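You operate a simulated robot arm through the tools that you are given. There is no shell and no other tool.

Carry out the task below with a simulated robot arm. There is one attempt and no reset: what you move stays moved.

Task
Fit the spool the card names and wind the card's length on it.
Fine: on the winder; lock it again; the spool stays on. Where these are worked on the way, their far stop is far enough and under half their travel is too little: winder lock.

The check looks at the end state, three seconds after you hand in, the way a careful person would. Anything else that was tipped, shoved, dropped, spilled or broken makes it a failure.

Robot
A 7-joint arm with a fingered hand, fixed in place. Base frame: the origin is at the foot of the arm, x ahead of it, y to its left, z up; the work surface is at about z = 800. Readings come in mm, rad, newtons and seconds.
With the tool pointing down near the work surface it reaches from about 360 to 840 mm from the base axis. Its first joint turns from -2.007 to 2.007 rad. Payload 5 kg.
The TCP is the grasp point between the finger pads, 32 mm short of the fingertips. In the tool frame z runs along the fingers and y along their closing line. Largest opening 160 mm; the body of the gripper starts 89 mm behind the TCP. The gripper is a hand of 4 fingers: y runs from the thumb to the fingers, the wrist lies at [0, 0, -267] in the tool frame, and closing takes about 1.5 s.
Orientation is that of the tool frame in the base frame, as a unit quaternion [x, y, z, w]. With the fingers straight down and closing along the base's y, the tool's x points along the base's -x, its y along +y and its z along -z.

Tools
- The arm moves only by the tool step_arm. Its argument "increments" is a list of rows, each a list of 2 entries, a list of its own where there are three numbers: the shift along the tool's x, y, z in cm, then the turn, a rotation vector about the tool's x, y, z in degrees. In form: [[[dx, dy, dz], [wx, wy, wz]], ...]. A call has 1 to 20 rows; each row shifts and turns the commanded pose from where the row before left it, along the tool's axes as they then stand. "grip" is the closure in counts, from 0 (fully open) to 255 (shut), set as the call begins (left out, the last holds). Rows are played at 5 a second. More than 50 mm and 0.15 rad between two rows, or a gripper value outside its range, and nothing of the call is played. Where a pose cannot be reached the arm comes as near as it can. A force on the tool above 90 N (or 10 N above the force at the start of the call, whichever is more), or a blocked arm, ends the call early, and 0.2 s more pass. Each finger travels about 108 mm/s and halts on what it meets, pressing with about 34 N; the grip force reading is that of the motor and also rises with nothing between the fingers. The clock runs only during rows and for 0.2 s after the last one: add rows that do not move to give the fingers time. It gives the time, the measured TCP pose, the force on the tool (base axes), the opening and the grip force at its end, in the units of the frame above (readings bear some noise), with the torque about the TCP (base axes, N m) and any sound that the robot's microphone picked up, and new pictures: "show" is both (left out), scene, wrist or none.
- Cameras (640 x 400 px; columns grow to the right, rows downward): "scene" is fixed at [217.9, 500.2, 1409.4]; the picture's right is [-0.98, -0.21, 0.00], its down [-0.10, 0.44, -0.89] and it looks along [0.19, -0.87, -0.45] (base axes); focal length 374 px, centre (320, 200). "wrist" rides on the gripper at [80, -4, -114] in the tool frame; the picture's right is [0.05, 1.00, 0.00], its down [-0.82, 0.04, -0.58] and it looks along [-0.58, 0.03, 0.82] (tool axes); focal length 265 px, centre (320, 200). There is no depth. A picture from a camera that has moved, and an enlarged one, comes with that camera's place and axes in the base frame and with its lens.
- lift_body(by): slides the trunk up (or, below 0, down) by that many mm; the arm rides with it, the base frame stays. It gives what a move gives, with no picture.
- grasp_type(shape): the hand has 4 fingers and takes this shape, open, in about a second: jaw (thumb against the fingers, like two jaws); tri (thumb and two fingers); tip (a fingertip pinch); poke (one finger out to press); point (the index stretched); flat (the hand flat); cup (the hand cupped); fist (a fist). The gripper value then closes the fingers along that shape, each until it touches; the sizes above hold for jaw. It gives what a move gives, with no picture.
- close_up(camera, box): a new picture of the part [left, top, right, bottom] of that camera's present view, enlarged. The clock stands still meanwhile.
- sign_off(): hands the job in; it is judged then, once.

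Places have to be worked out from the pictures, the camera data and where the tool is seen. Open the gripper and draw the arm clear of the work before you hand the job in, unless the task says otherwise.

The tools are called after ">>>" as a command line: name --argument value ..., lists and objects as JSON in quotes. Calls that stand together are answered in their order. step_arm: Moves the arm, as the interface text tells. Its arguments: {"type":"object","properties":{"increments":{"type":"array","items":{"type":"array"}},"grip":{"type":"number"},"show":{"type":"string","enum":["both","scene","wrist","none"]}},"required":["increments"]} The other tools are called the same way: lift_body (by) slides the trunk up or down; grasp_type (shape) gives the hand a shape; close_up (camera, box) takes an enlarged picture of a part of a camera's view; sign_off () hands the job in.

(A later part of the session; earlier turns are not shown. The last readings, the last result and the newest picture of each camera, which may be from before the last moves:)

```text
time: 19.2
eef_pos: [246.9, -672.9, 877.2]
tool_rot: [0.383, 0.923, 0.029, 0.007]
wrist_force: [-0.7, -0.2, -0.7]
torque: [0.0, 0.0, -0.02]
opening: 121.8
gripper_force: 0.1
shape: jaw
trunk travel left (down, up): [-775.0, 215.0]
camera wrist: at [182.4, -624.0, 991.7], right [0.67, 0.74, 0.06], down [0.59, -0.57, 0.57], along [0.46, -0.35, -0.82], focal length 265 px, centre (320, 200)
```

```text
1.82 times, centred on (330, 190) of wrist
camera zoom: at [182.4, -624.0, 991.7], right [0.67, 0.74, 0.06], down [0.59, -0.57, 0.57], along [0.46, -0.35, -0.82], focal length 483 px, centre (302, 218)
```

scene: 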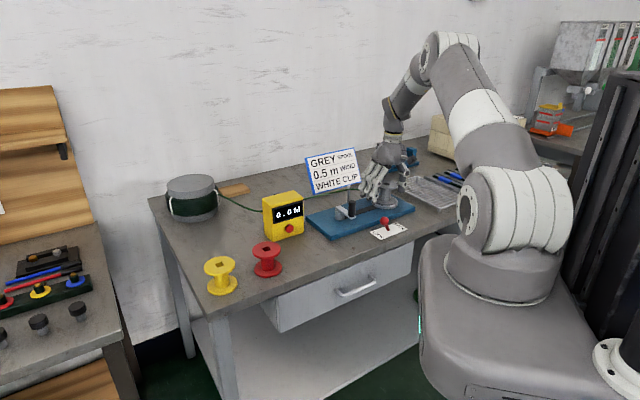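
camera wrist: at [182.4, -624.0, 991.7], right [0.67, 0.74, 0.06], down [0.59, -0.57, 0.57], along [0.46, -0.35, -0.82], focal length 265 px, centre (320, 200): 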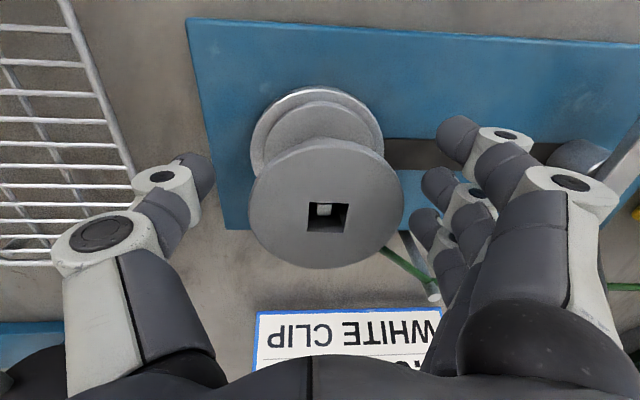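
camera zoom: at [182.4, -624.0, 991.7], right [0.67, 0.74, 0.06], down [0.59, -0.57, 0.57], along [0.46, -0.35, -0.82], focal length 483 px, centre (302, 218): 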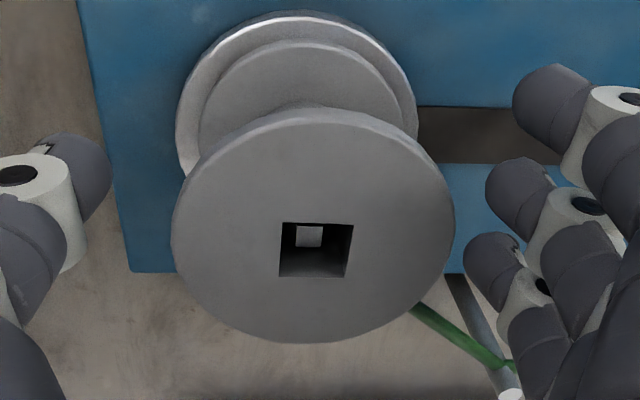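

The spool sits flat on the disc with the spindle tip in its hole. I'll raise the hand straight up and restore vertical orientation, then move to where I can view the lever and crank.

>>> step_arm --increments '[[[0.01, 0.086, -1.497], [0, 0, 0]], [[0.02, 0.173, -2.994], [0, 0, 0]], [[0.02, 0.173, -2.994], [0, 0, 0]], [[0.02, 0.173, -2.994], [0, 0, 0]], [[0.02, 0.173, -2.994], [0, 0, 0]], [[0, 0, 0], [3.3, -0.4, 0]], [[0, 0, 0], [0, 0, 0]]]'

```text
time: 20.8
eef_pos: [246.5, -673.7, 1012.9]
tool_rot: [0.383, 0.924, 0.0, -0.001]
wrist_force: [-0.2, 0.3, -0.1]
torque: [-0.03, -0.02, 0.02]
opening: 121.8
gripper_force: 0.0
shape: jaw
trunk travel left (down, up): [-775.0, 215.0]
camera wrist: at [186.4, -619.3, 1126.8], right [0.67, 0.74, 0.0], down [0.61, -0.55, 0.58], along [0.43, -0.39, -0.82], focal length 265 px, centre (320, 200)
```

scene: 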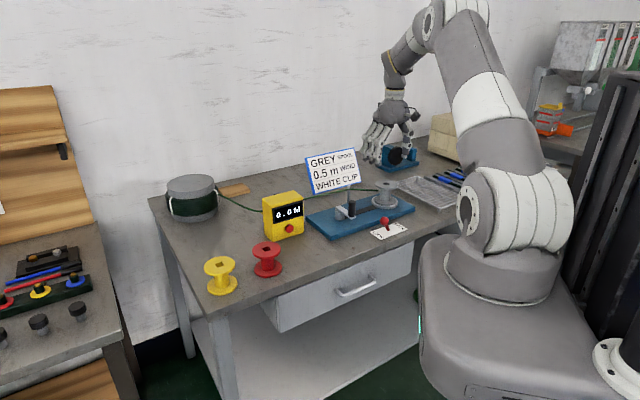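
wrist: 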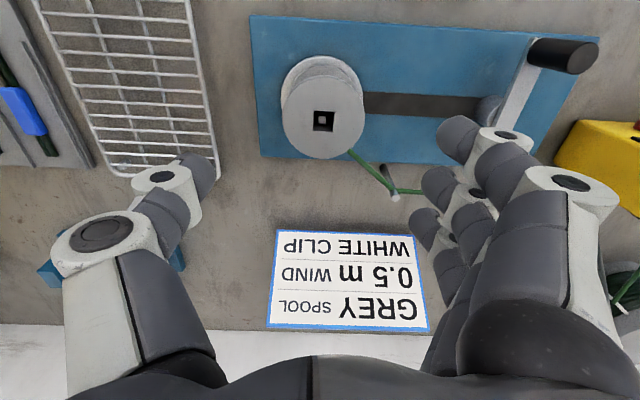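

The spool stays in place with the wire led to it. I'll move over the lock lever at height to see it from above.

>>> step_arm --increments '[[[3.1, 2.51, 0.5], [0, 0, 0]], [[3.1, 2.51, 0.5], [0, 0, 0]], [[3.1, 2.51, 0.5], [0, 0, 0]], [[3.1, 2.51, 0.5], [0, 0, 0]], [[0, 0, 0], [0, 0, 0]]]'

>>> close_up --camera "wrist" --box '[200, 20, 460, 220]'

>>> close_up --camera "scene" --box '[300, 160, 440, 250]'

```text
time: 22.0
eef_pos: [228.6, -514.4, 994.5]
tool_rot: [0.382, 0.924, 0.0, -0.001]
wrist_force: [0.3, -0.1, 0.9]
torque: [0.02, 0.03, -0.02]
opening: 121.9
gripper_force: 0.0
shape: jaw
trunk travel left (down, up): [-775.0, 215.0]
camera wrist: at [169.8, -460.5, 1107.5], right [0.67, 0.74, 0.0], down [0.61, -0.55, 0.58], along [0.43, -0.39, -0.82], focal length 265 px, centre (320, 200)
```

scene: 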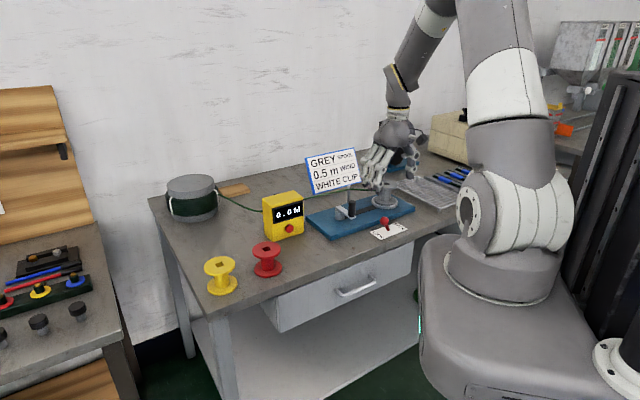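
wrist: 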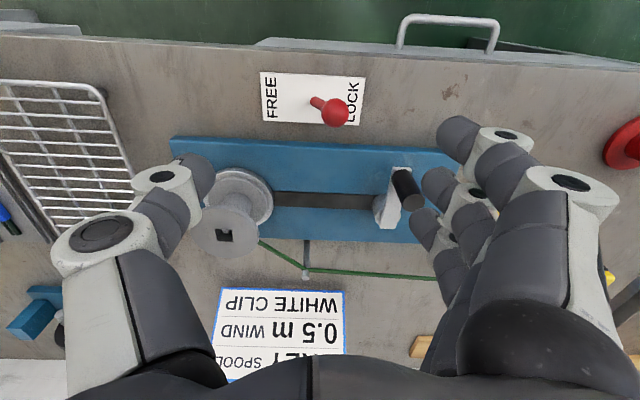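

```text
2.00 times, centred on (330, 120) of wrist
camera zoom: at [169.8, -460.5, 1107.5], right [0.67, 0.74, 0.0], down [0.61, -0.55, 0.58], along [0.43, -0.39, -0.82], focal length 531 px, centre (300, 360)
```

zoom: 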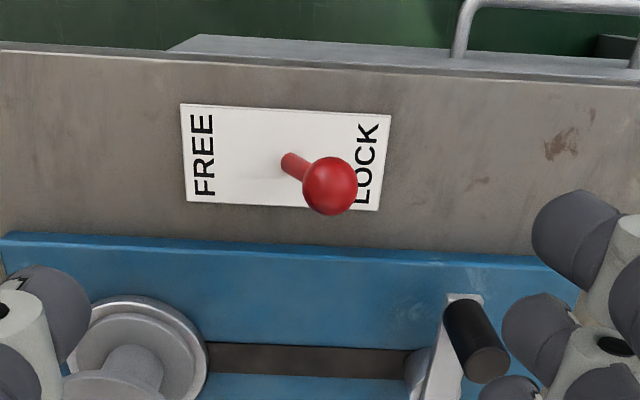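

```text
4.44 times, centred on (370, 205) of scene
camera zoom: at [217.9, 500.2, 1409.4], right [-0.98, -0.21, 0.0], down [-0.1, 0.44, -0.89], along [0.19, -0.87, -0.45], focal length 1663 px, centre (98, 178)
```

zoom: 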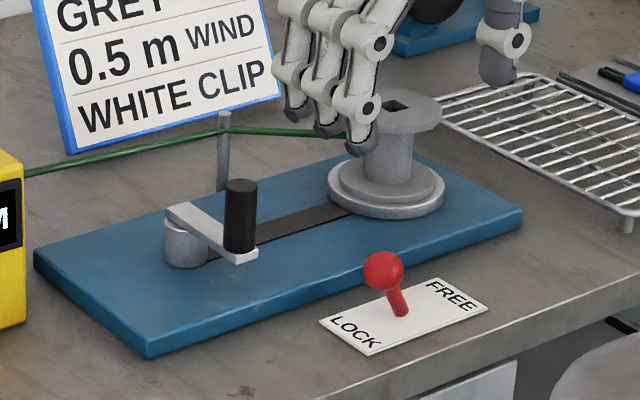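

Both cameras put the lever ball at about (241, -505, 839) and its base at (225, -519), so it's leaning to LOCK. The crank knob top is about (341, -496, 896) and the hub about (382, -529). I'll narrow the opening to about 80 mm and descend straddling the ball along the lever's direction.

>>> step_arm --increments '[[[-0.19, 1.56, 0], [0, 0, 0]], [[0, 0, 0], [0, 0, 0]], [[0, 0, 3], [0, 0, 0]], [[0, 0, 3.5], [0, 0, 0]], [[0, 0, 3.5], [0, 0, 0]], [[0, 0, 2], [0, 0, 0]], [[0, 0, 0], [0, 0, 0]]]' --grip 128

>>> close_up --camera "scene" --box '[320, 140, 440, 250]'

```text
time: 23.6
eef_pos: [241.9, -505.4, 872.2]
tool_rot: [0.383, 0.924, 0.0, 0.0]
wrist_force: [-0.3, -0.6, 0.1]
torque: [-0.01, 0.02, -0.01]
opening: 80.4
gripper_force: 0.0
shape: jaw
trunk travel left (down, up): [-775.0, 215.0]
camera wrist: at [181.5, -450.3, 986.8], right [0.67, 0.74, 0.0], down [0.61, -0.55, 0.58], along [0.43, -0.39, -0.82], focal length 265 px, centre (320, 200)
```

scene: 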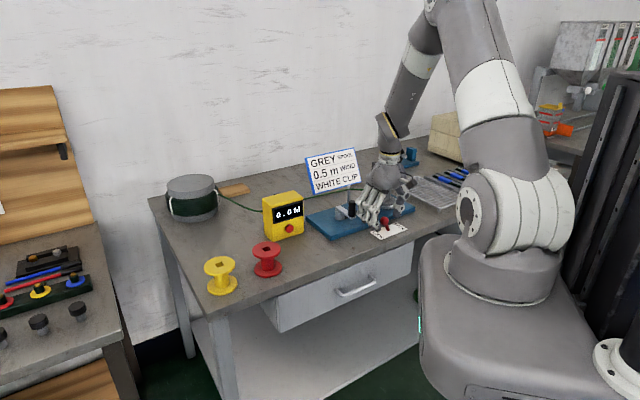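
wrist: 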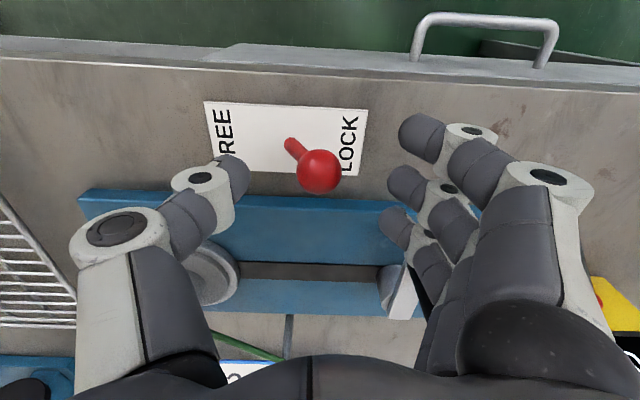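

```text
3.64 times, centred on (380, 195) of scene
camera zoom: at [217.9, 500.2, 1409.4], right [-0.98, -0.21, 0.0], down [-0.1, 0.44, -0.89], along [0.19, -0.87, -0.45], focal length 1361 px, centre (102, 218)
```

zoom: 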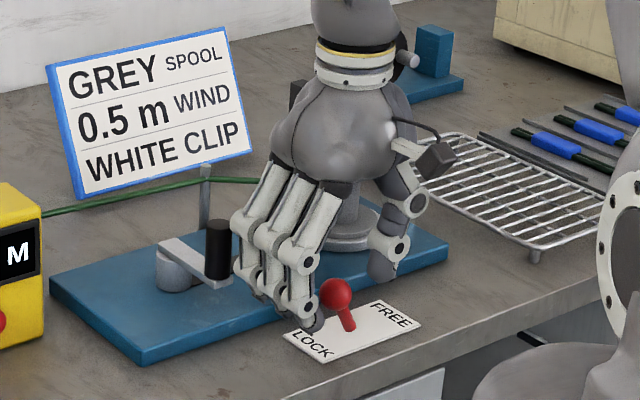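

The ball sits between thumb and fingers, but the finger row passes near the crank knob. I'll shift +8 mm in x and -15 mm in y, then descend 27 mm to ball height.

>>> step_arm --increments '[[[0.8, -1.5, 0], [0, 0, 0]], [[0, 0, 1.4], [0, 0, 0]], [[0, 0, 1.3], [0, 0, 0]], [[0, 0, 0], [0, 0, 0]]]'

>>> close_up --camera "scene" --box '[320, 140, 440, 250]'

```text
time: 24.6
eef_pos: [225.4, -509.1, 845.7]
tool_rot: [0.382, 0.924, 0.0, 0.0]
wrist_force: [-0.4, -0.1, -0.3]
torque: [0.0, 0.0, -0.01]
opening: 80.5
gripper_force: 0.1
shape: jaw
trunk travel left (down, up): [-775.0, 215.0]
camera wrist: at [165.5, -455.1, 960.0], right [0.67, 0.74, 0.0], down [0.61, -0.55, 0.58], along [0.43, -0.39, -0.82], focal length 265 px, centre (320, 200)
```

scene: 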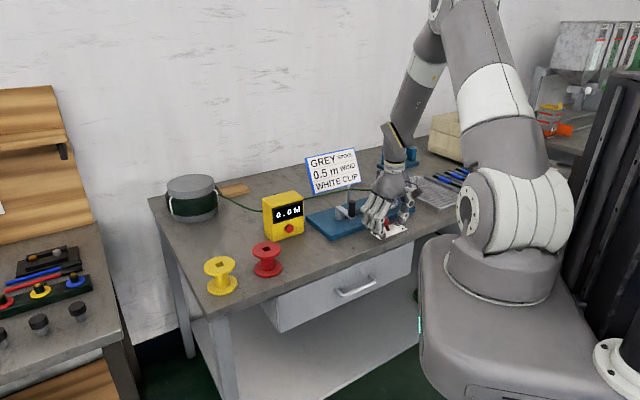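
wrist: 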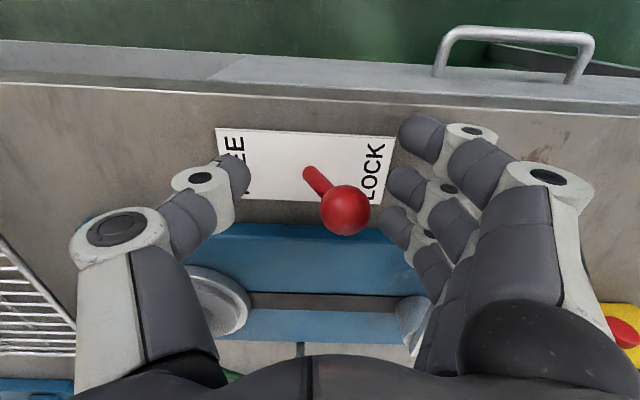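

```text
3.64 times, centred on (380, 195) of scene
camera zoom: at [217.9, 500.2, 1409.4], right [-0.98, -0.21, 0.0], down [-0.1, 0.44, -0.89], along [0.19, -0.87, -0.45], focal length 1361 px, centre (102, 218)
```

zoom: 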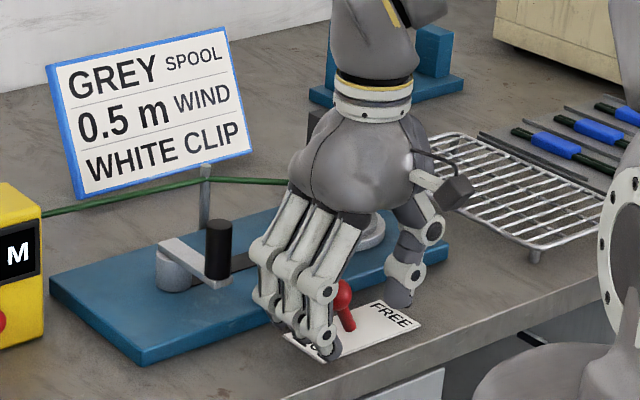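

The ball sits next to the middle and ring fingertips. I'll sweep the hand along -y, toward FREE, in 7 mm rows.

>>> step_arm --increments '[[[0, -0.7, 0], [0, 0, 0]], [[0, -0.7, 0], [0, 0, 0]], [[0, -0.7, 0], [0, 0, 0]], [[0, -0.7, 0], [0, 0, 0]], [[0, -0.7, 0], [0, 0, 0]], [[0, -0.7, 0], [0, 0, 0]], [[0, 0, 0], [0, 0, 0]]]'

>>> close_up --camera "scene" --box '[320, 140, 440, 250]'

```text
time: 26.2
eef_pos: [196.6, -539.7, 845.2]
tool_rot: [0.382, 0.924, 0.0, 0.0]
wrist_force: [0.3, 0.6, 0.2]
torque: [0.0, 0.01, 0.02]
opening: 80.5
gripper_force: 0.0
shape: jaw
trunk travel left (down, up): [-775.0, 215.0]
camera wrist: at [135.6, -485.2, 959.5], right [0.67, 0.74, 0.0], down [0.61, -0.55, 0.58], along [0.43, -0.39, -0.82], focal length 265 px, centre (320, 200)
```

scene: 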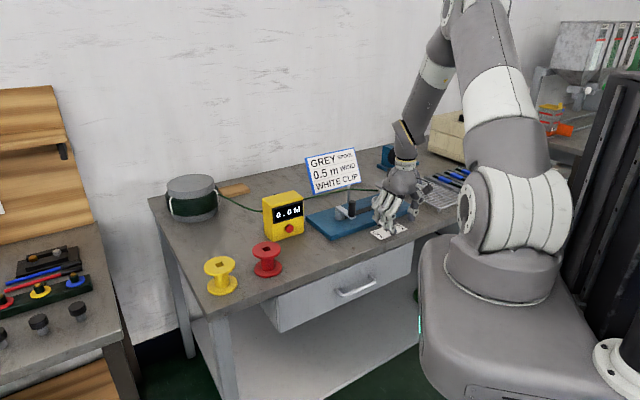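
wrist: 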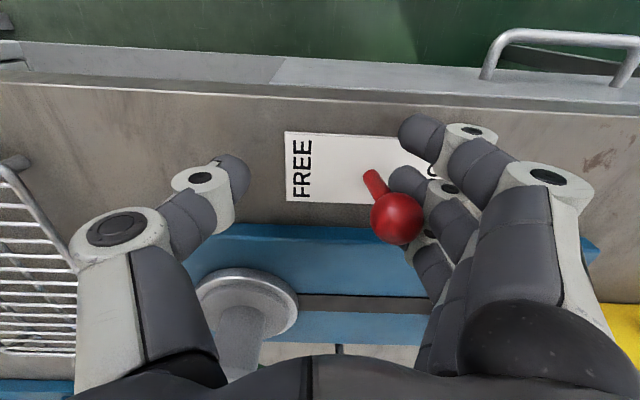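

```text
3.64 times, centred on (380, 195) of scene
camera zoom: at [217.9, 500.2, 1409.4], right [-0.98, -0.21, 0.0], down [-0.1, 0.44, -0.89], along [0.19, -0.87, -0.45], focal length 1361 px, centre (102, 218)
```

zoom: 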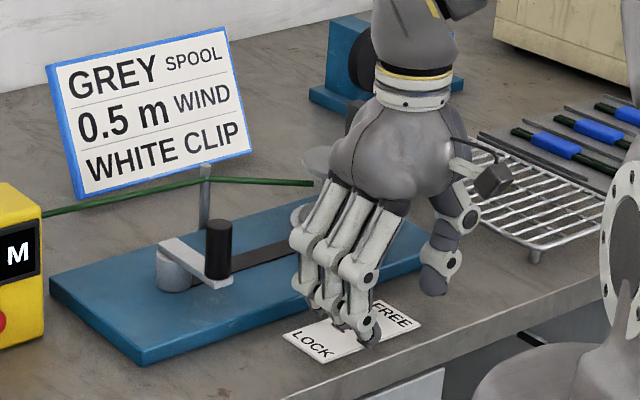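

The fingers have reached the ball with no notable force. I'll keep sweeping toward FREE another 35 mm.

>>> step_arm --increments '[[[0, -0.7, 0], [0, 0, 0]], [[0, -0.7, 0], [0, 0, 0]], [[0, -0.7, 0], [0, 0, 0]], [[0, -0.7, 0], [0, 0, 0]], [[0, -0.7, 0], [0, 0, 0]], [[0, 0, 0], [0, 0, 0]]]'

>>> close_up --camera "scene" --box '[320, 140, 440, 250]'

```text
time: 27.6
eef_pos: [172.2, -562.8, 845.2]
tool_rot: [0.382, 0.924, 0.0, 0.0]
wrist_force: [4.5, 8.8, 2.2]
torque: [0.31, -0.21, 0.22]
opening: 84.9
gripper_force: 0.0
shape: jaw
trunk travel left (down, up): [-775.0, 215.0]
camera wrist: at [112.5, -508.8, 960.0], right [0.67, 0.74, 0.0], down [0.61, -0.55, 0.58], along [0.43, -0.39, -0.82], focal length 265 px, centre (320, 200)
```

scene: 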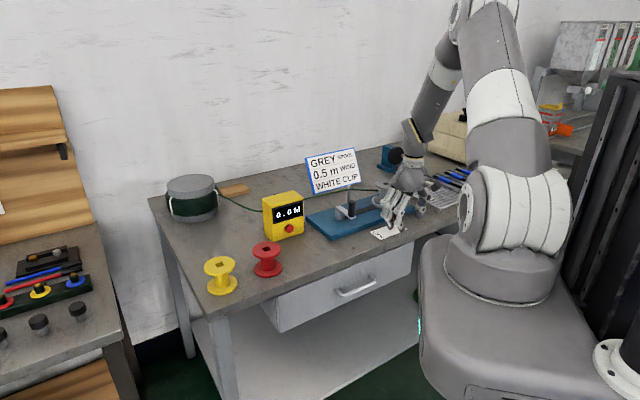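
wrist: 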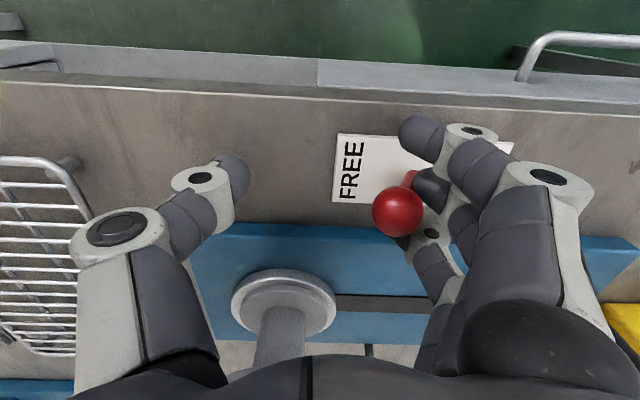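

```text
3.64 times, centred on (380, 195) of scene
camera zoom: at [217.9, 500.2, 1409.4], right [-0.98, -0.21, 0.0], down [-0.1, 0.44, -0.89], along [0.19, -0.87, -0.45], focal length 1361 px, centre (102, 218)
```

zoom: 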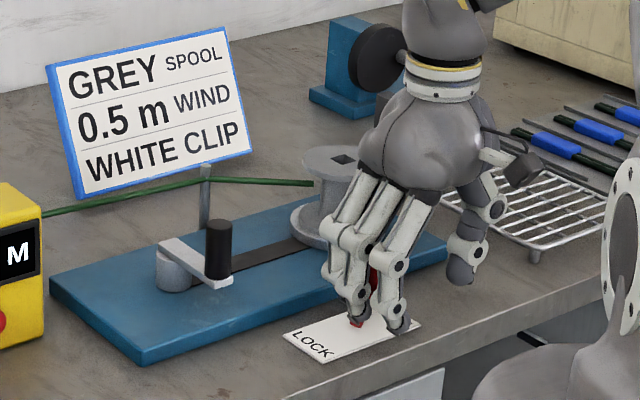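

The lever is moving, now roughly upright, with about 10 N of resistance. I'll continue toward FREE.

>>> step_arm --increments '[[[0, -0.6, 0], [0, 0, 0]], [[0, -0.6, 0], [0, 0, 0]], [[0, -0.6, 0], [0, 0, 0]], [[0, -0.6, 0], [0, 0, 0]], [[0, 0, 0], [0, 0, 0]]]'

>>> close_up --camera "scene" --box '[320, 140, 440, 250]'

>>> close_up --camera "wrist" --box '[300, 100, 500, 290]'

```text
time: 28.8
eef_pos: [155.9, -578.6, 845.3]
tool_rot: [0.382, 0.924, 0.001, 0.0]
wrist_force: [11.6, 19.0, -1.6]
torque: [0.35, -0.07, 0.56]
opening: 89.1
gripper_force: 0.1
shape: jaw
trunk travel left (down, up): [-775.0, 215.0]
camera wrist: at [96.0, -525.4, 959.9], right [0.67, 0.74, 0.0], down [0.61, -0.55, 0.58], along [0.43, -0.39, -0.82], focal length 265 px, centre (320, 200)
```

scene: 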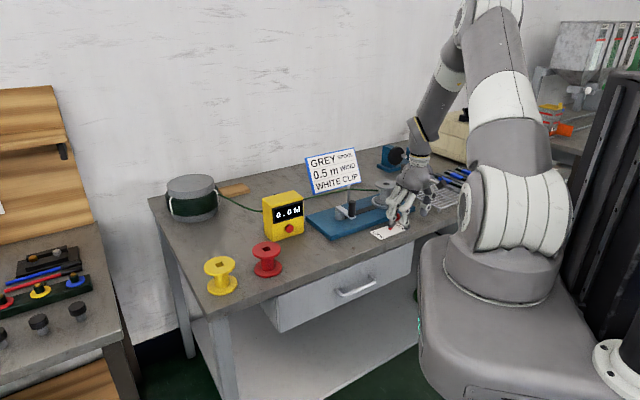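
wrist: 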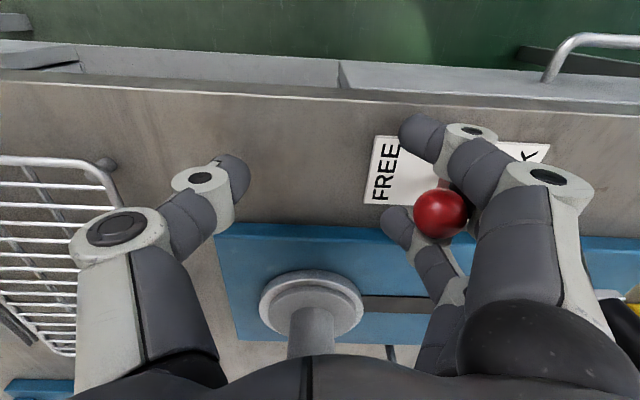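

```text
3.64 times, centred on (380, 195) of scene
camera zoom: at [217.9, 500.2, 1409.4], right [-0.98, -0.21, 0.0], down [-0.1, 0.44, -0.89], along [0.19, -0.87, -0.45], focal length 1361 px, centre (102, 218)
```

zoom: 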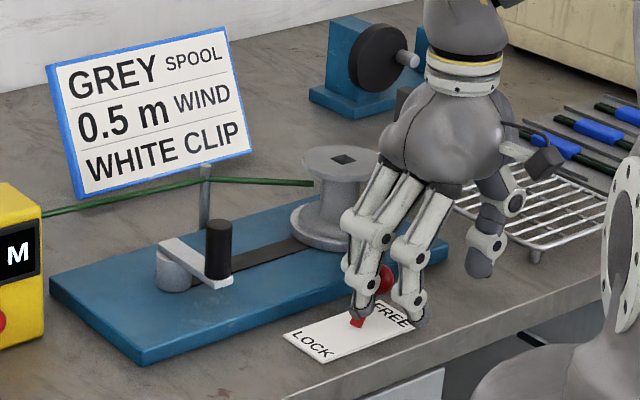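

```text
2.11 times, centred on (400, 195) of wrist
camera zoom: at [96.0, -525.4, 959.9], right [0.67, 0.74, 0.0], down [0.61, -0.55, 0.58], along [0.43, -0.39, -0.82], focal length 559 px, centre (152, 210)
```

zoom: 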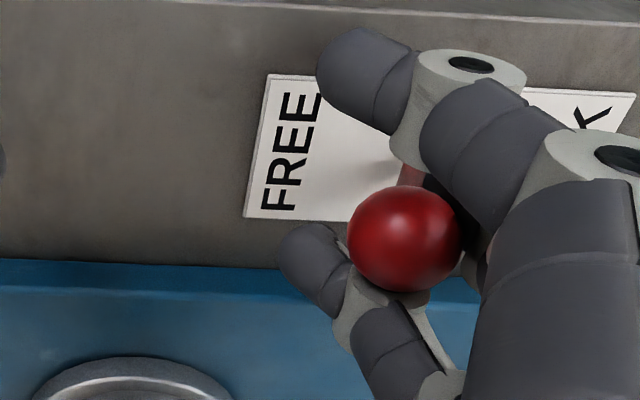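

The ball is at about (210, -537), the mirror of its start, and it didn't move during the last push, so the lever is at its FREE stop. I'll back off along +y and rise clear to confirm.

>>> step_arm --increments '[[[0, 1.2, 0], [0, 0, 0]], [[0, 1.3, 0], [0, 0, 0]], [[0, 0, -3], [0, 0, 0]], [[0, 0, -4], [0, 0, 0]], [[0, 0, -4], [0, 0, 0]], [[0, 0, 0], [0, 0, 0]]]'

>>> close_up --camera "scene" --box '[320, 140, 440, 250]'

>>> close_up --camera "wrist" --box '[200, 40, 500, 290]'

```text
time: 30.2
eef_pos: [170.8, -564.3, 954.8]
tool_rot: [0.383, 0.924, 0.0, 0.0]
wrist_force: [-0.6, 0.1, 0.7]
torque: [-0.01, -0.03, 0.02]
opening: 80.2
gripper_force: 0.1
shape: jaw
trunk travel left (down, up): [-775.0, 215.0]
camera wrist: at [112.0, -509.3, 1070.0], right [0.67, 0.74, 0.0], down [0.61, -0.55, 0.58], along [0.43, -0.39, -0.82], focal length 265 px, centre (320, 200)
```

scene: 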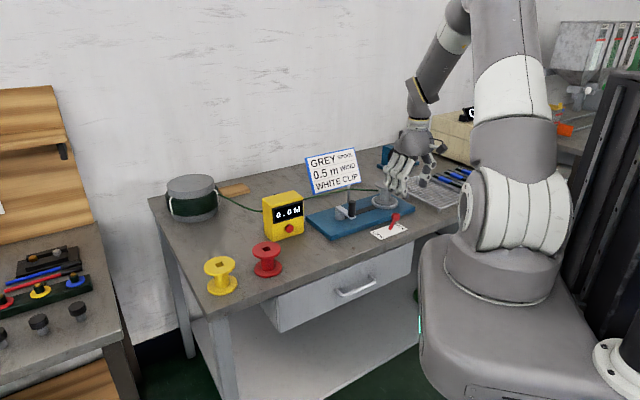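
wrist: 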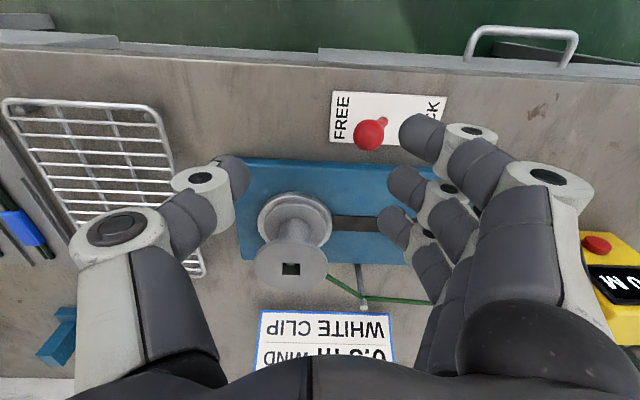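

```text
3.64 times, centred on (380, 195) of scene
camera zoom: at [217.9, 500.2, 1409.4], right [-0.98, -0.21, 0.0], down [-0.1, 0.44, -0.89], along [0.19, -0.87, -0.45], focal length 1361 px, centre (102, 218)
```

zoom: 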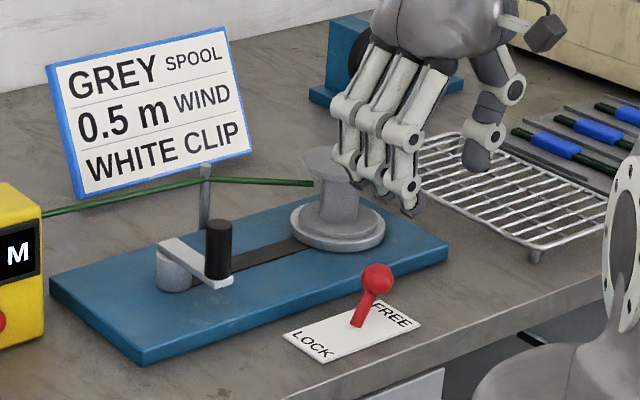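

```text
1.60 times, centred on (350, 165) of wrist
camera zoom: at [112.0, -509.3, 1070.0], right [0.67, 0.74, 0.0], down [0.61, -0.55, 0.58], along [0.43, -0.39, -0.82], focal length 425 px, centre (272, 256)
```

zoom: 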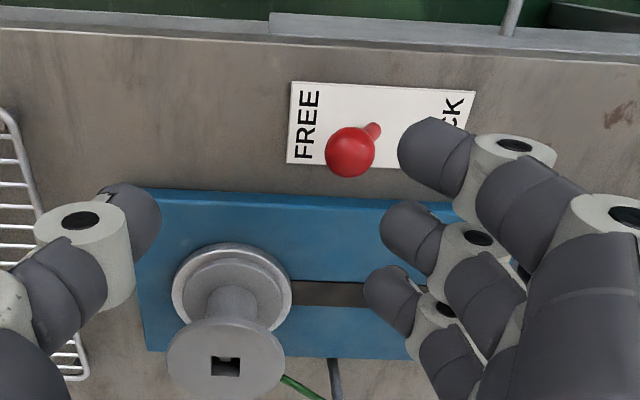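

The lever now rests on the FREE side. I'll rise, move above the crank knob, and turn the hand -90° about its axis so it stays clear of the meter and wire while cranking.

>>> step_arm --increments '[[[-1.8, 4.21, -1.2], [0, 0, 0]], [[-1.8, 4.21, -1.2], [0, 0, 0]], [[-1.8, 4.21, -1.2], [0, 0, 0]], [[-1.8, 4.21, -1.2], [0, 0, 0]], [[0, 0, 0], [0, 0, -8.18]], [[0, 0, 0], [0, 0, -8.18]], [[0, 0, 0], [0, 0, -8.18]], [[0, 0, 0], [0, 0, -8.18]], [[0, 0, 0], [0, 0, -8.18]], [[0, 0, 0], [0, 0, -8.18]], [[0, 0, 0], [0, 0, -8.18]], [[0, 0, 0], [0, 0, -8.18]], [[0, 0, 0], [0, 0, -8.18]], [[0, 0, 0], [0, 0, -8.18]], [[0, 0, 0], [0, 0, -8.2]], [[0, 0, 0], [0, 0, 0]]]'

>>> close_up --camera "wrist" --box '[180, 20, 460, 240]'

>>> close_up --camera "scene" --box '[290, 120, 430, 250]'

```text
time: 33.6
eef_pos: [340.8, -495.1, 1004.1]
tool_rot: [-0.314, 0.949, -0.001, 0.001]
wrist_force: [0.0, 0.0, -0.2]
torque: [0.01, 0.0, -0.01]
opening: 79.7
gripper_force: 0.1
shape: jaw
out of reach, approached as far as the arm can: row 15
trunk travel left (down, up): [-775.0, 215.0]
camera wrist: at [278.9, -546.4, 1118.7], right [-0.64, 0.77, 0.0], down [0.63, 0.52, 0.58], along [0.45, 0.37, -0.82], focal length 265 px, centre (320, 200)
```

scene: 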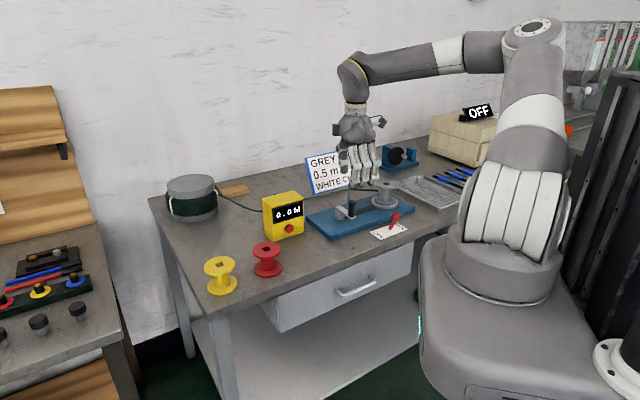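
wrist: 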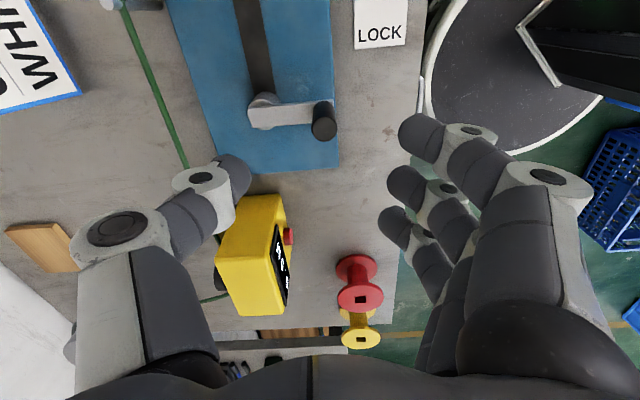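

```text
1.82 times, centred on (320, 130) of wrist
camera zoom: at [278.9, -546.4, 1118.7], right [-0.64, 0.77, 0.0], down [0.63, 0.52, 0.58], along [0.45, 0.37, -0.82], focal length 483 px, centre (320, 327)
```

zoom: 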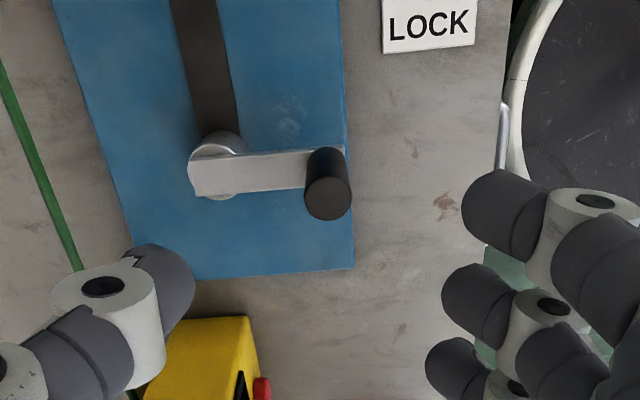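

```text
3.08 times, centred on (360, 185) of scene
camera zoom: at [217.9, 500.2, 1409.4], right [-0.98, -0.21, 0.0], down [-0.1, 0.44, -0.89], along [0.19, -0.87, -0.45], focal length 1151 px, centre (197, 246)
```

zoom: 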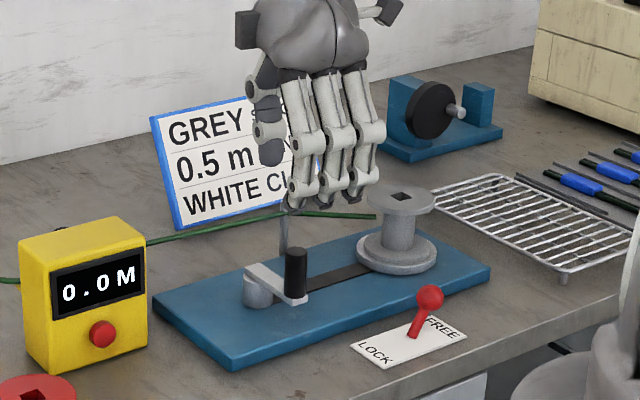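

The turn stopped at about -37° on a joint limit, so I'll turn back 12° for margin. I'll then shift so the wrist camera looks nearly straight down on the crank and I can measure hub and knob more exactly.

>>> step_arm --increments '[[[0, 0, 0], [0, 0, 6]], [[0, 0, 0], [0, 0, 5.6]], [[-2.83, -1.05, 0], [0, 0, 0]], [[-2.83, -1.05, 0], [0, 0, 0]], [[0, 0, 0], [0, 0, 0]]]' --grip 110

>>> close_up --camera "wrist" --box '[220, 0, 420, 130]'

```text
time: 34.8
eef_pos: [400.7, -490.6, 1003.4]
tool_rot: [-0.217, 0.976, -0.001, 0.0]
wrist_force: [0.3, -0.5, -1.1]
torque: [0.02, 0.01, 0.02]
opening: 90.0
gripper_force: 0.0
shape: jaw
trunk travel left (down, up): [-775.0, 215.0]
camera wrist: at [329.6, -527.4, 1117.6], right [-0.47, 0.88, 0.0], down [0.72, 0.38, 0.58], along [0.51, 0.27, -0.82], focal length 265 px, centre (320, 200)
```

scene: 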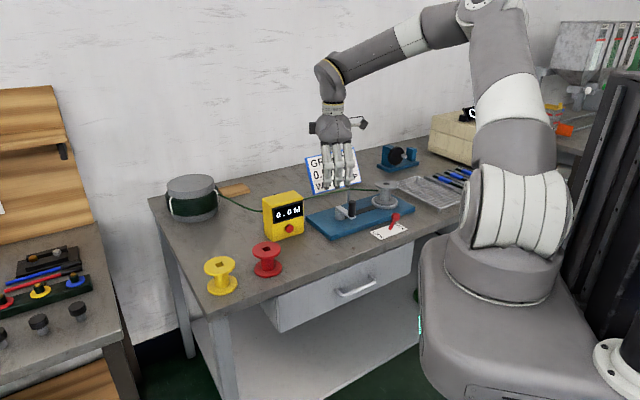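
wrist: 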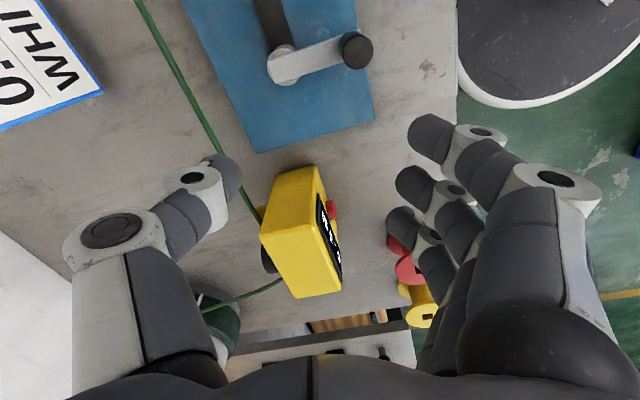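

```text
3.08 times, centred on (320, 65) of wrist
camera zoom: at [329.6, -527.4, 1117.6], right [-0.47, 0.88, 0.0], down [0.72, 0.38, 0.58], along [0.51, 0.27, -0.82], focal length 817 px, centre (320, 615)
```

zoom: 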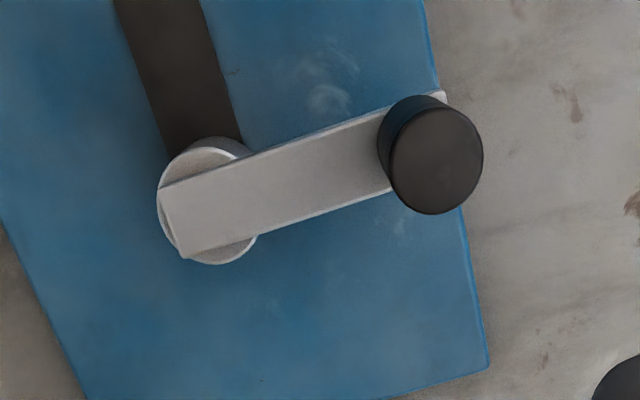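

From this near-overhead view the hub is at about (381, -538) and the knob at about (337.6, -491.5), giving a crank radius of about 63 mm with the knob spanning z≈850–897. I'll move above the knob, narrow the opening, and lower to z≈930 to check centring.

>>> step_arm --increments '[[[2.87, 1.3, 0], [0, 0, 0]], [[2.87, 1.29, 0], [0, 0, 0]], [[0, 0, 2.5], [0, 0, 0]], [[0, 0, 2.5], [0, 0, 0]], [[0, 0, 2.3], [0, 0, 0]], [[0, 0, 0], [0, 0, 0]]]' --grip 155

>>> close_up --camera "wrist" --box '[200, 90, 440, 290]'

>>> close_up --camera "scene" --box '[290, 130, 430, 250]'

```text
time: 36.2
eef_pos: [338.0, -490.5, 929.2]
tool_rot: [-0.218, 0.976, -0.001, 0.0]
wrist_force: [1.2, 0.2, -0.5]
torque: [-0.01, 0.02, 0.04]
opening: 63.5
gripper_force: 0.0
shape: jaw
trunk travel left (down, up): [-775.0, 215.0]
camera wrist: at [267.9, -528.1, 1044.5], right [-0.47, 0.88, 0.0], down [0.72, 0.38, 0.58], along [0.51, 0.27, -0.82], focal length 265 px, centre (320, 200)
```

scene: 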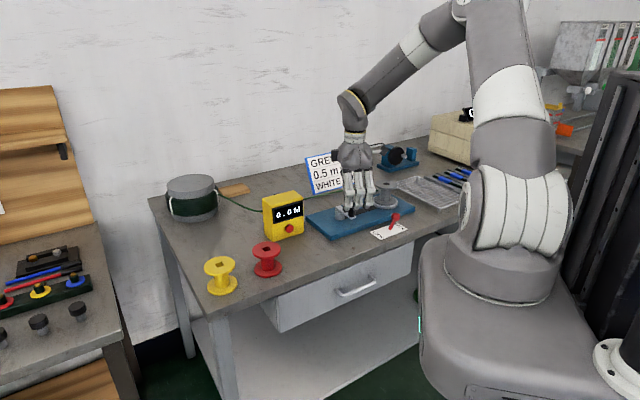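
wrist: 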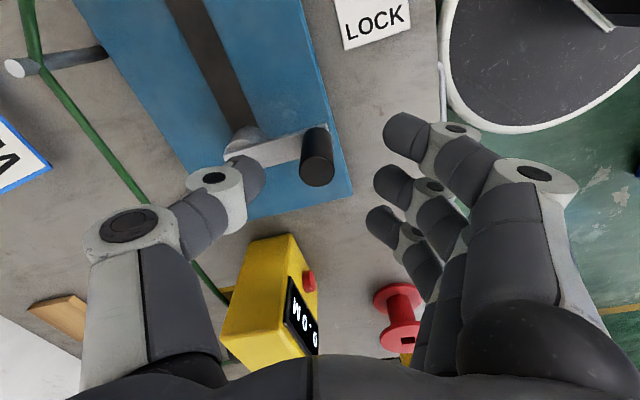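

```text
2.00 times, centred on (320, 190) of wrist
camera zoom: at [267.9, -528.1, 1044.5], right [-0.47, 0.88, 0.0], down [0.72, 0.38, 0.58], along [0.51, 0.27, -0.82], focal length 531 px, centre (320, 220)
```

zoom: 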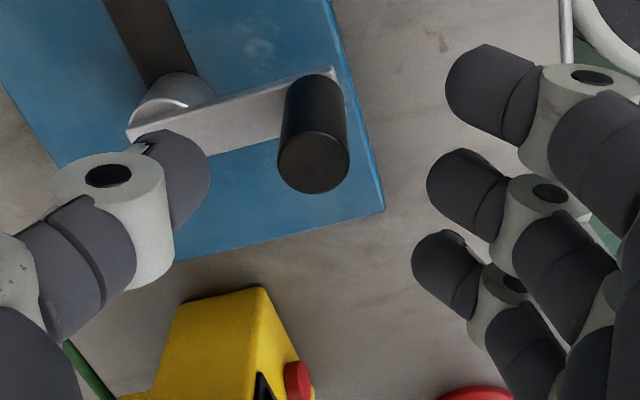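

```text
3.33 times, centred on (360, 190) of scene
camera zoom: at [217.9, 500.2, 1409.4], right [-0.98, -0.21, 0.0], down [-0.1, 0.44, -0.89], along [0.19, -0.87, -0.45], focal length 1247 px, centre (187, 233)
```

zoom: 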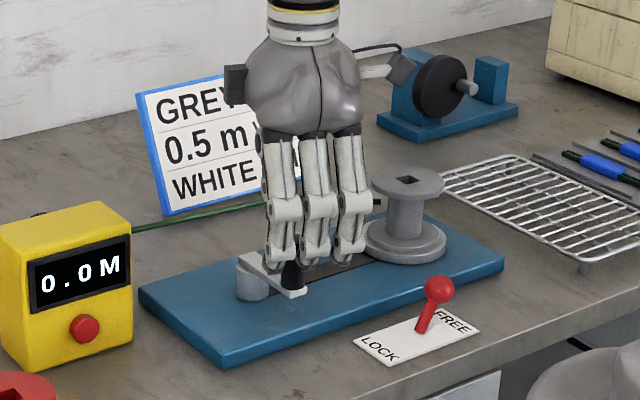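

The knob lies between thumb and middle finger, about 2 mm off the TCP axis. I'll correct that, lower 23 mm so the fingertips overlap the knob's top 24 mm, and close.

>>> step_arm --increments '[[[-0.14, -0.15, 1.1], [0, 0, 0]], [[0, 0, 1.2], [0, 0, 0]], [[0, 0, 0], [0, 0, 0]]]' --grip 155 --show "none"

>>> step_arm --increments '[[[0, 0, 0], [0, 0, 0]], [[0, 0, 0], [0, 0, 0]], [[0, 0, 0], [0, 0, 0]], [[0, 0, 0], [0, 0, 0]], [[0, 0, 0], [0, 0, 0]], [[0, 0, 0], [0, 0, 0]]]' --grip 235

>>> close_up --camera "wrist" --box '[200, 90, 440, 290]'

>>> close_up --camera "scene" --box '[290, 130, 430, 250]'

```text
time: 37.0
eef_pos: [340.4, -491.2, 907.3]
tool_rot: [-0.218, 0.976, -0.002, 0.0]
wrist_force: [-1.5, 0.5, -0.7]
torque: [0.01, 0.02, 0.04]
opening: 63.5
gripper_force: 0.1
shape: jaw
trunk travel left (down, up): [-775.0, 215.0]
```

```text
time: 38.4
eef_pos: [342.4, -493.2, 906.6]
tool_rot: [-0.218, 0.976, -0.002, 0.001]
wrist_force: [12.2, -13.2, -0.6]
torque: [-0.17, -0.17, -0.02]
opening: 2.8
gripper_force: 34.4
shape: jaw
trunk travel left (down, up): [-775.0, 215.0]
camera wrist: at [271.3, -530.5, 1021.3], right [-0.47, 0.88, 0.0], down [0.72, 0.39, 0.58], along [0.51, 0.27, -0.82], focal length 265 px, centre (320, 200)
```

scene: 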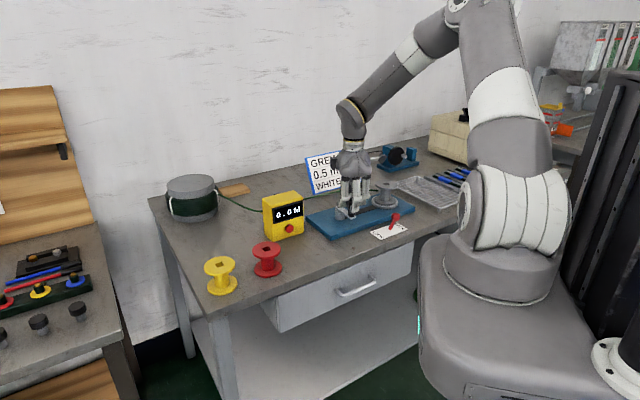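
wrist: 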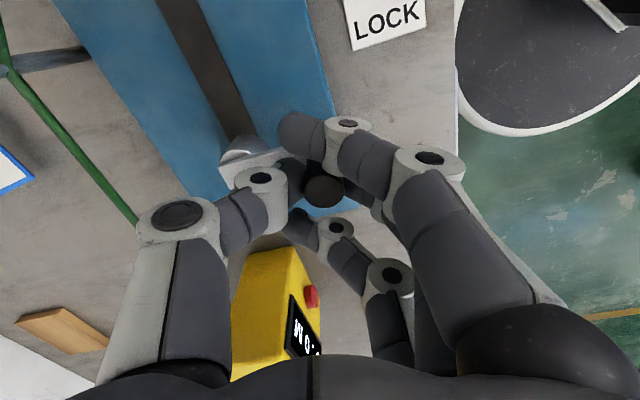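

```text
2.00 times, centred on (320, 190) of wrist
camera zoom: at [271.3, -530.5, 1021.3], right [-0.47, 0.88, 0.0], down [0.72, 0.39, 0.58], along [0.51, 0.27, -0.82], focal length 531 px, centre (320, 220)
```

zoom: 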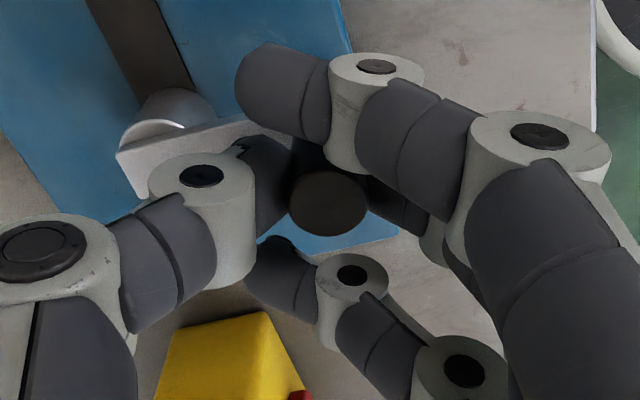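

```text
3.33 times, centred on (360, 190) of scene
camera zoom: at [217.9, 500.2, 1409.4], right [-0.98, -0.21, 0.0], down [-0.1, 0.44, -0.89], along [0.19, -0.87, -0.45], focal length 1247 px, centre (187, 233)
```

zoom: 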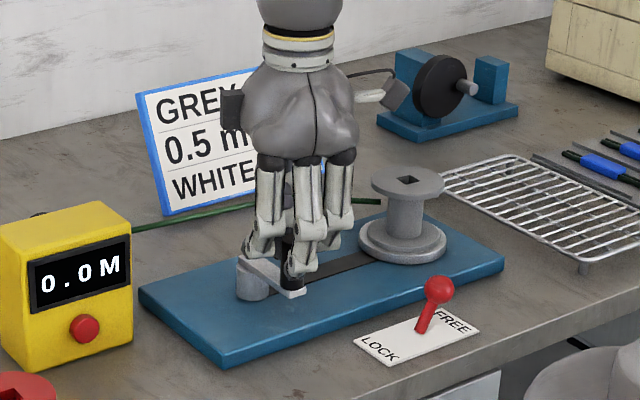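

The knob is caged: thumb and middle finger close on it, with index and ring on each side. The 18 N side force points at the hub, so I'm about 3 mm too far out. I'll relieve that and turn the crank clockwise (seen from above) 60° as a test, watching the counter and forces.

>>> step_arm --increments '[[[-0.08, -0.27, 0], [0, 0, 0]], [[-1.014, 0.192, 0], [0, 0, 0]], [[-1.032, 0.012, 0], [0, 0, 0]], [[-1.018, -0.166, 0], [0, 0, 0]], [[-0.974, -0.341, 0], [0, 0, 0]], [[-0.9, -0.505, 0], [0, 0, 0]], [[-0.799, -0.654, 0], [0, 0, 0]], [[0, 0, 0], [0, 0, 0]]]'

>>> close_up --camera "scene" --box '[250, 130, 430, 250]'

>>> close_up --camera "wrist" --box '[200, 90, 440, 290]'

```text
time: 40.2
eef_pos: [402.2, -480.1, 907.3]
tool_rot: [-0.217, 0.976, 0.0, 0.001]
wrist_force: [-1.8, 12.5, 2.4]
torque: [0.36, -0.04, -0.4]
opening: 0.0
gripper_force: 33.8
shape: jaw
trunk travel left (down, up): [-775.0, 215.0]
camera wrist: at [330.7, -517.2, 1021.8], right [-0.47, 0.88, 0.0], down [0.72, 0.38, 0.58], along [0.51, 0.27, -0.82], focal length 265 px, centre (320, 200)
```

scene: 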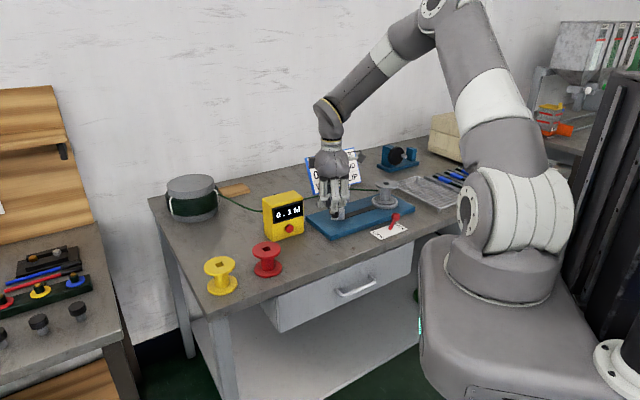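
wrist: 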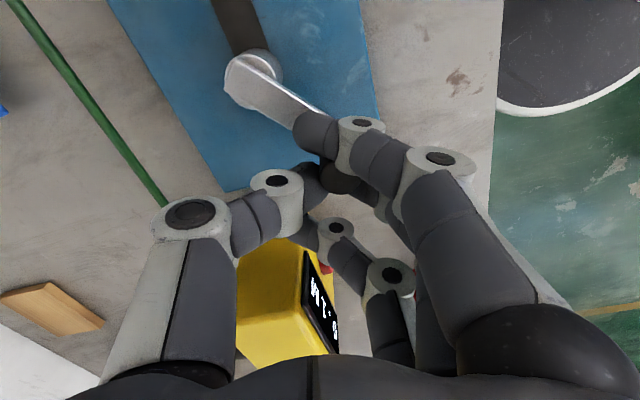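

```text
3.33 times, centred on (340, 190) of scene
camera zoom: at [217.9, 500.2, 1409.4], right [-0.98, -0.21, 0.0], down [-0.1, 0.44, -0.89], along [0.19, -0.87, -0.45], focal length 1247 px, centre (253, 233)
```

zoom: 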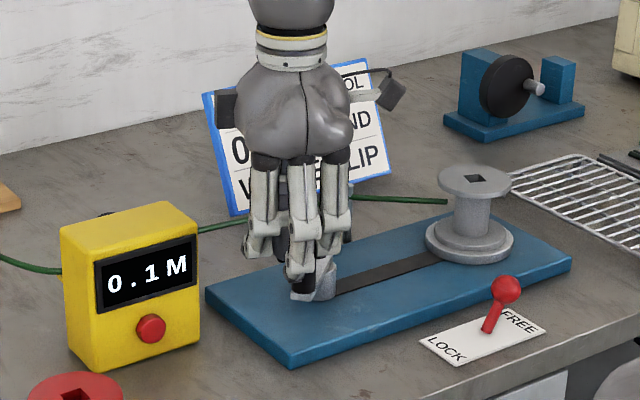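

```text
2.00 times, centred on (320, 190) of wrist
camera zoom: at [330.7, -517.2, 1021.8], right [-0.47, 0.88, 0.0], down [0.72, 0.38, 0.58], along [0.51, 0.27, -0.82], focal length 531 px, centre (320, 220)
```

zoom: 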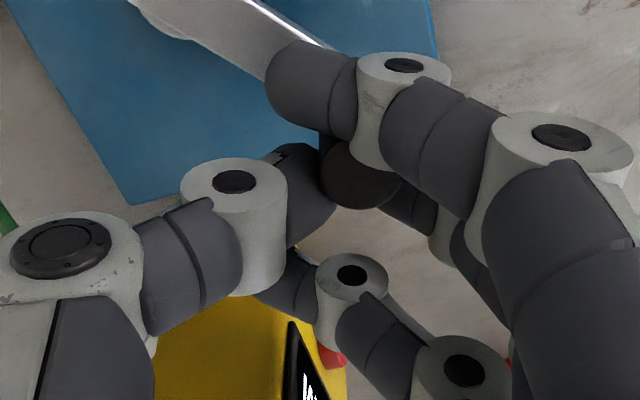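

The counter went up to 0.1 M, so clockwise is right and the gearing is quick. The knob lags a little in the cage. I'll look closely at the crank angle and the spool before continuing in small steps.

>>> close_up --camera "scene" --box '[355, 170, 415, 220]'

>>> close_up --camera "wrist" --box '[200, 20, 400, 220]'

>>> close_up --camera "scene" --box '[310, 180, 380, 235]'

```text
8.00 times, centred on (385, 195) of scene
camera zoom: at [217.9, 500.2, 1409.4], right [-0.98, -0.21, 0.0], down [-0.1, 0.44, -0.89], along [0.19, -0.87, -0.45], focal length 2994 px, centre (-200, 240)
```

zoom: 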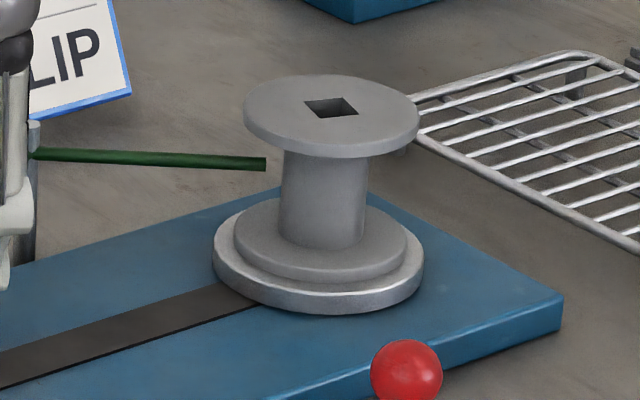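

```text
2.00 times, centred on (300, 120) of wrist
camera zoom: at [330.7, -517.2, 1021.8], right [-0.47, 0.88, 0.0], down [0.72, 0.38, 0.58], along [0.51, 0.27, -0.82], focal length 531 px, centre (360, 360)
```

zoom: 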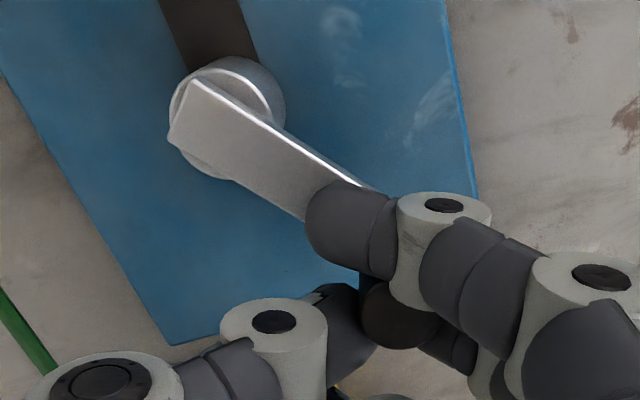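

```text
7.27 times, centred on (345, 208) of scene
camera zoom: at [217.9, 500.2, 1409.4], right [-0.98, -0.21, 0.0], down [-0.1, 0.44, -0.89], along [0.19, -0.87, -0.45], focal length 2722 px, centre (138, 146)
```

zoom: 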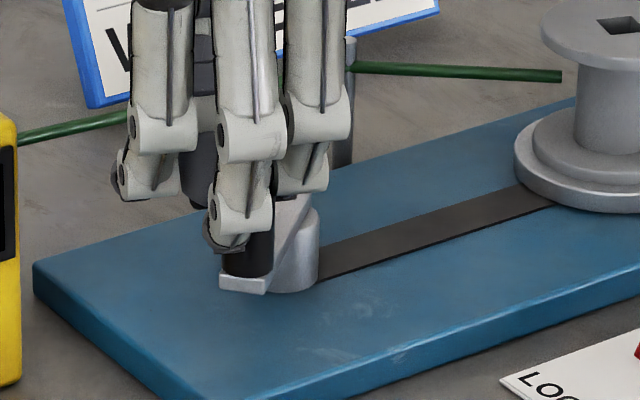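

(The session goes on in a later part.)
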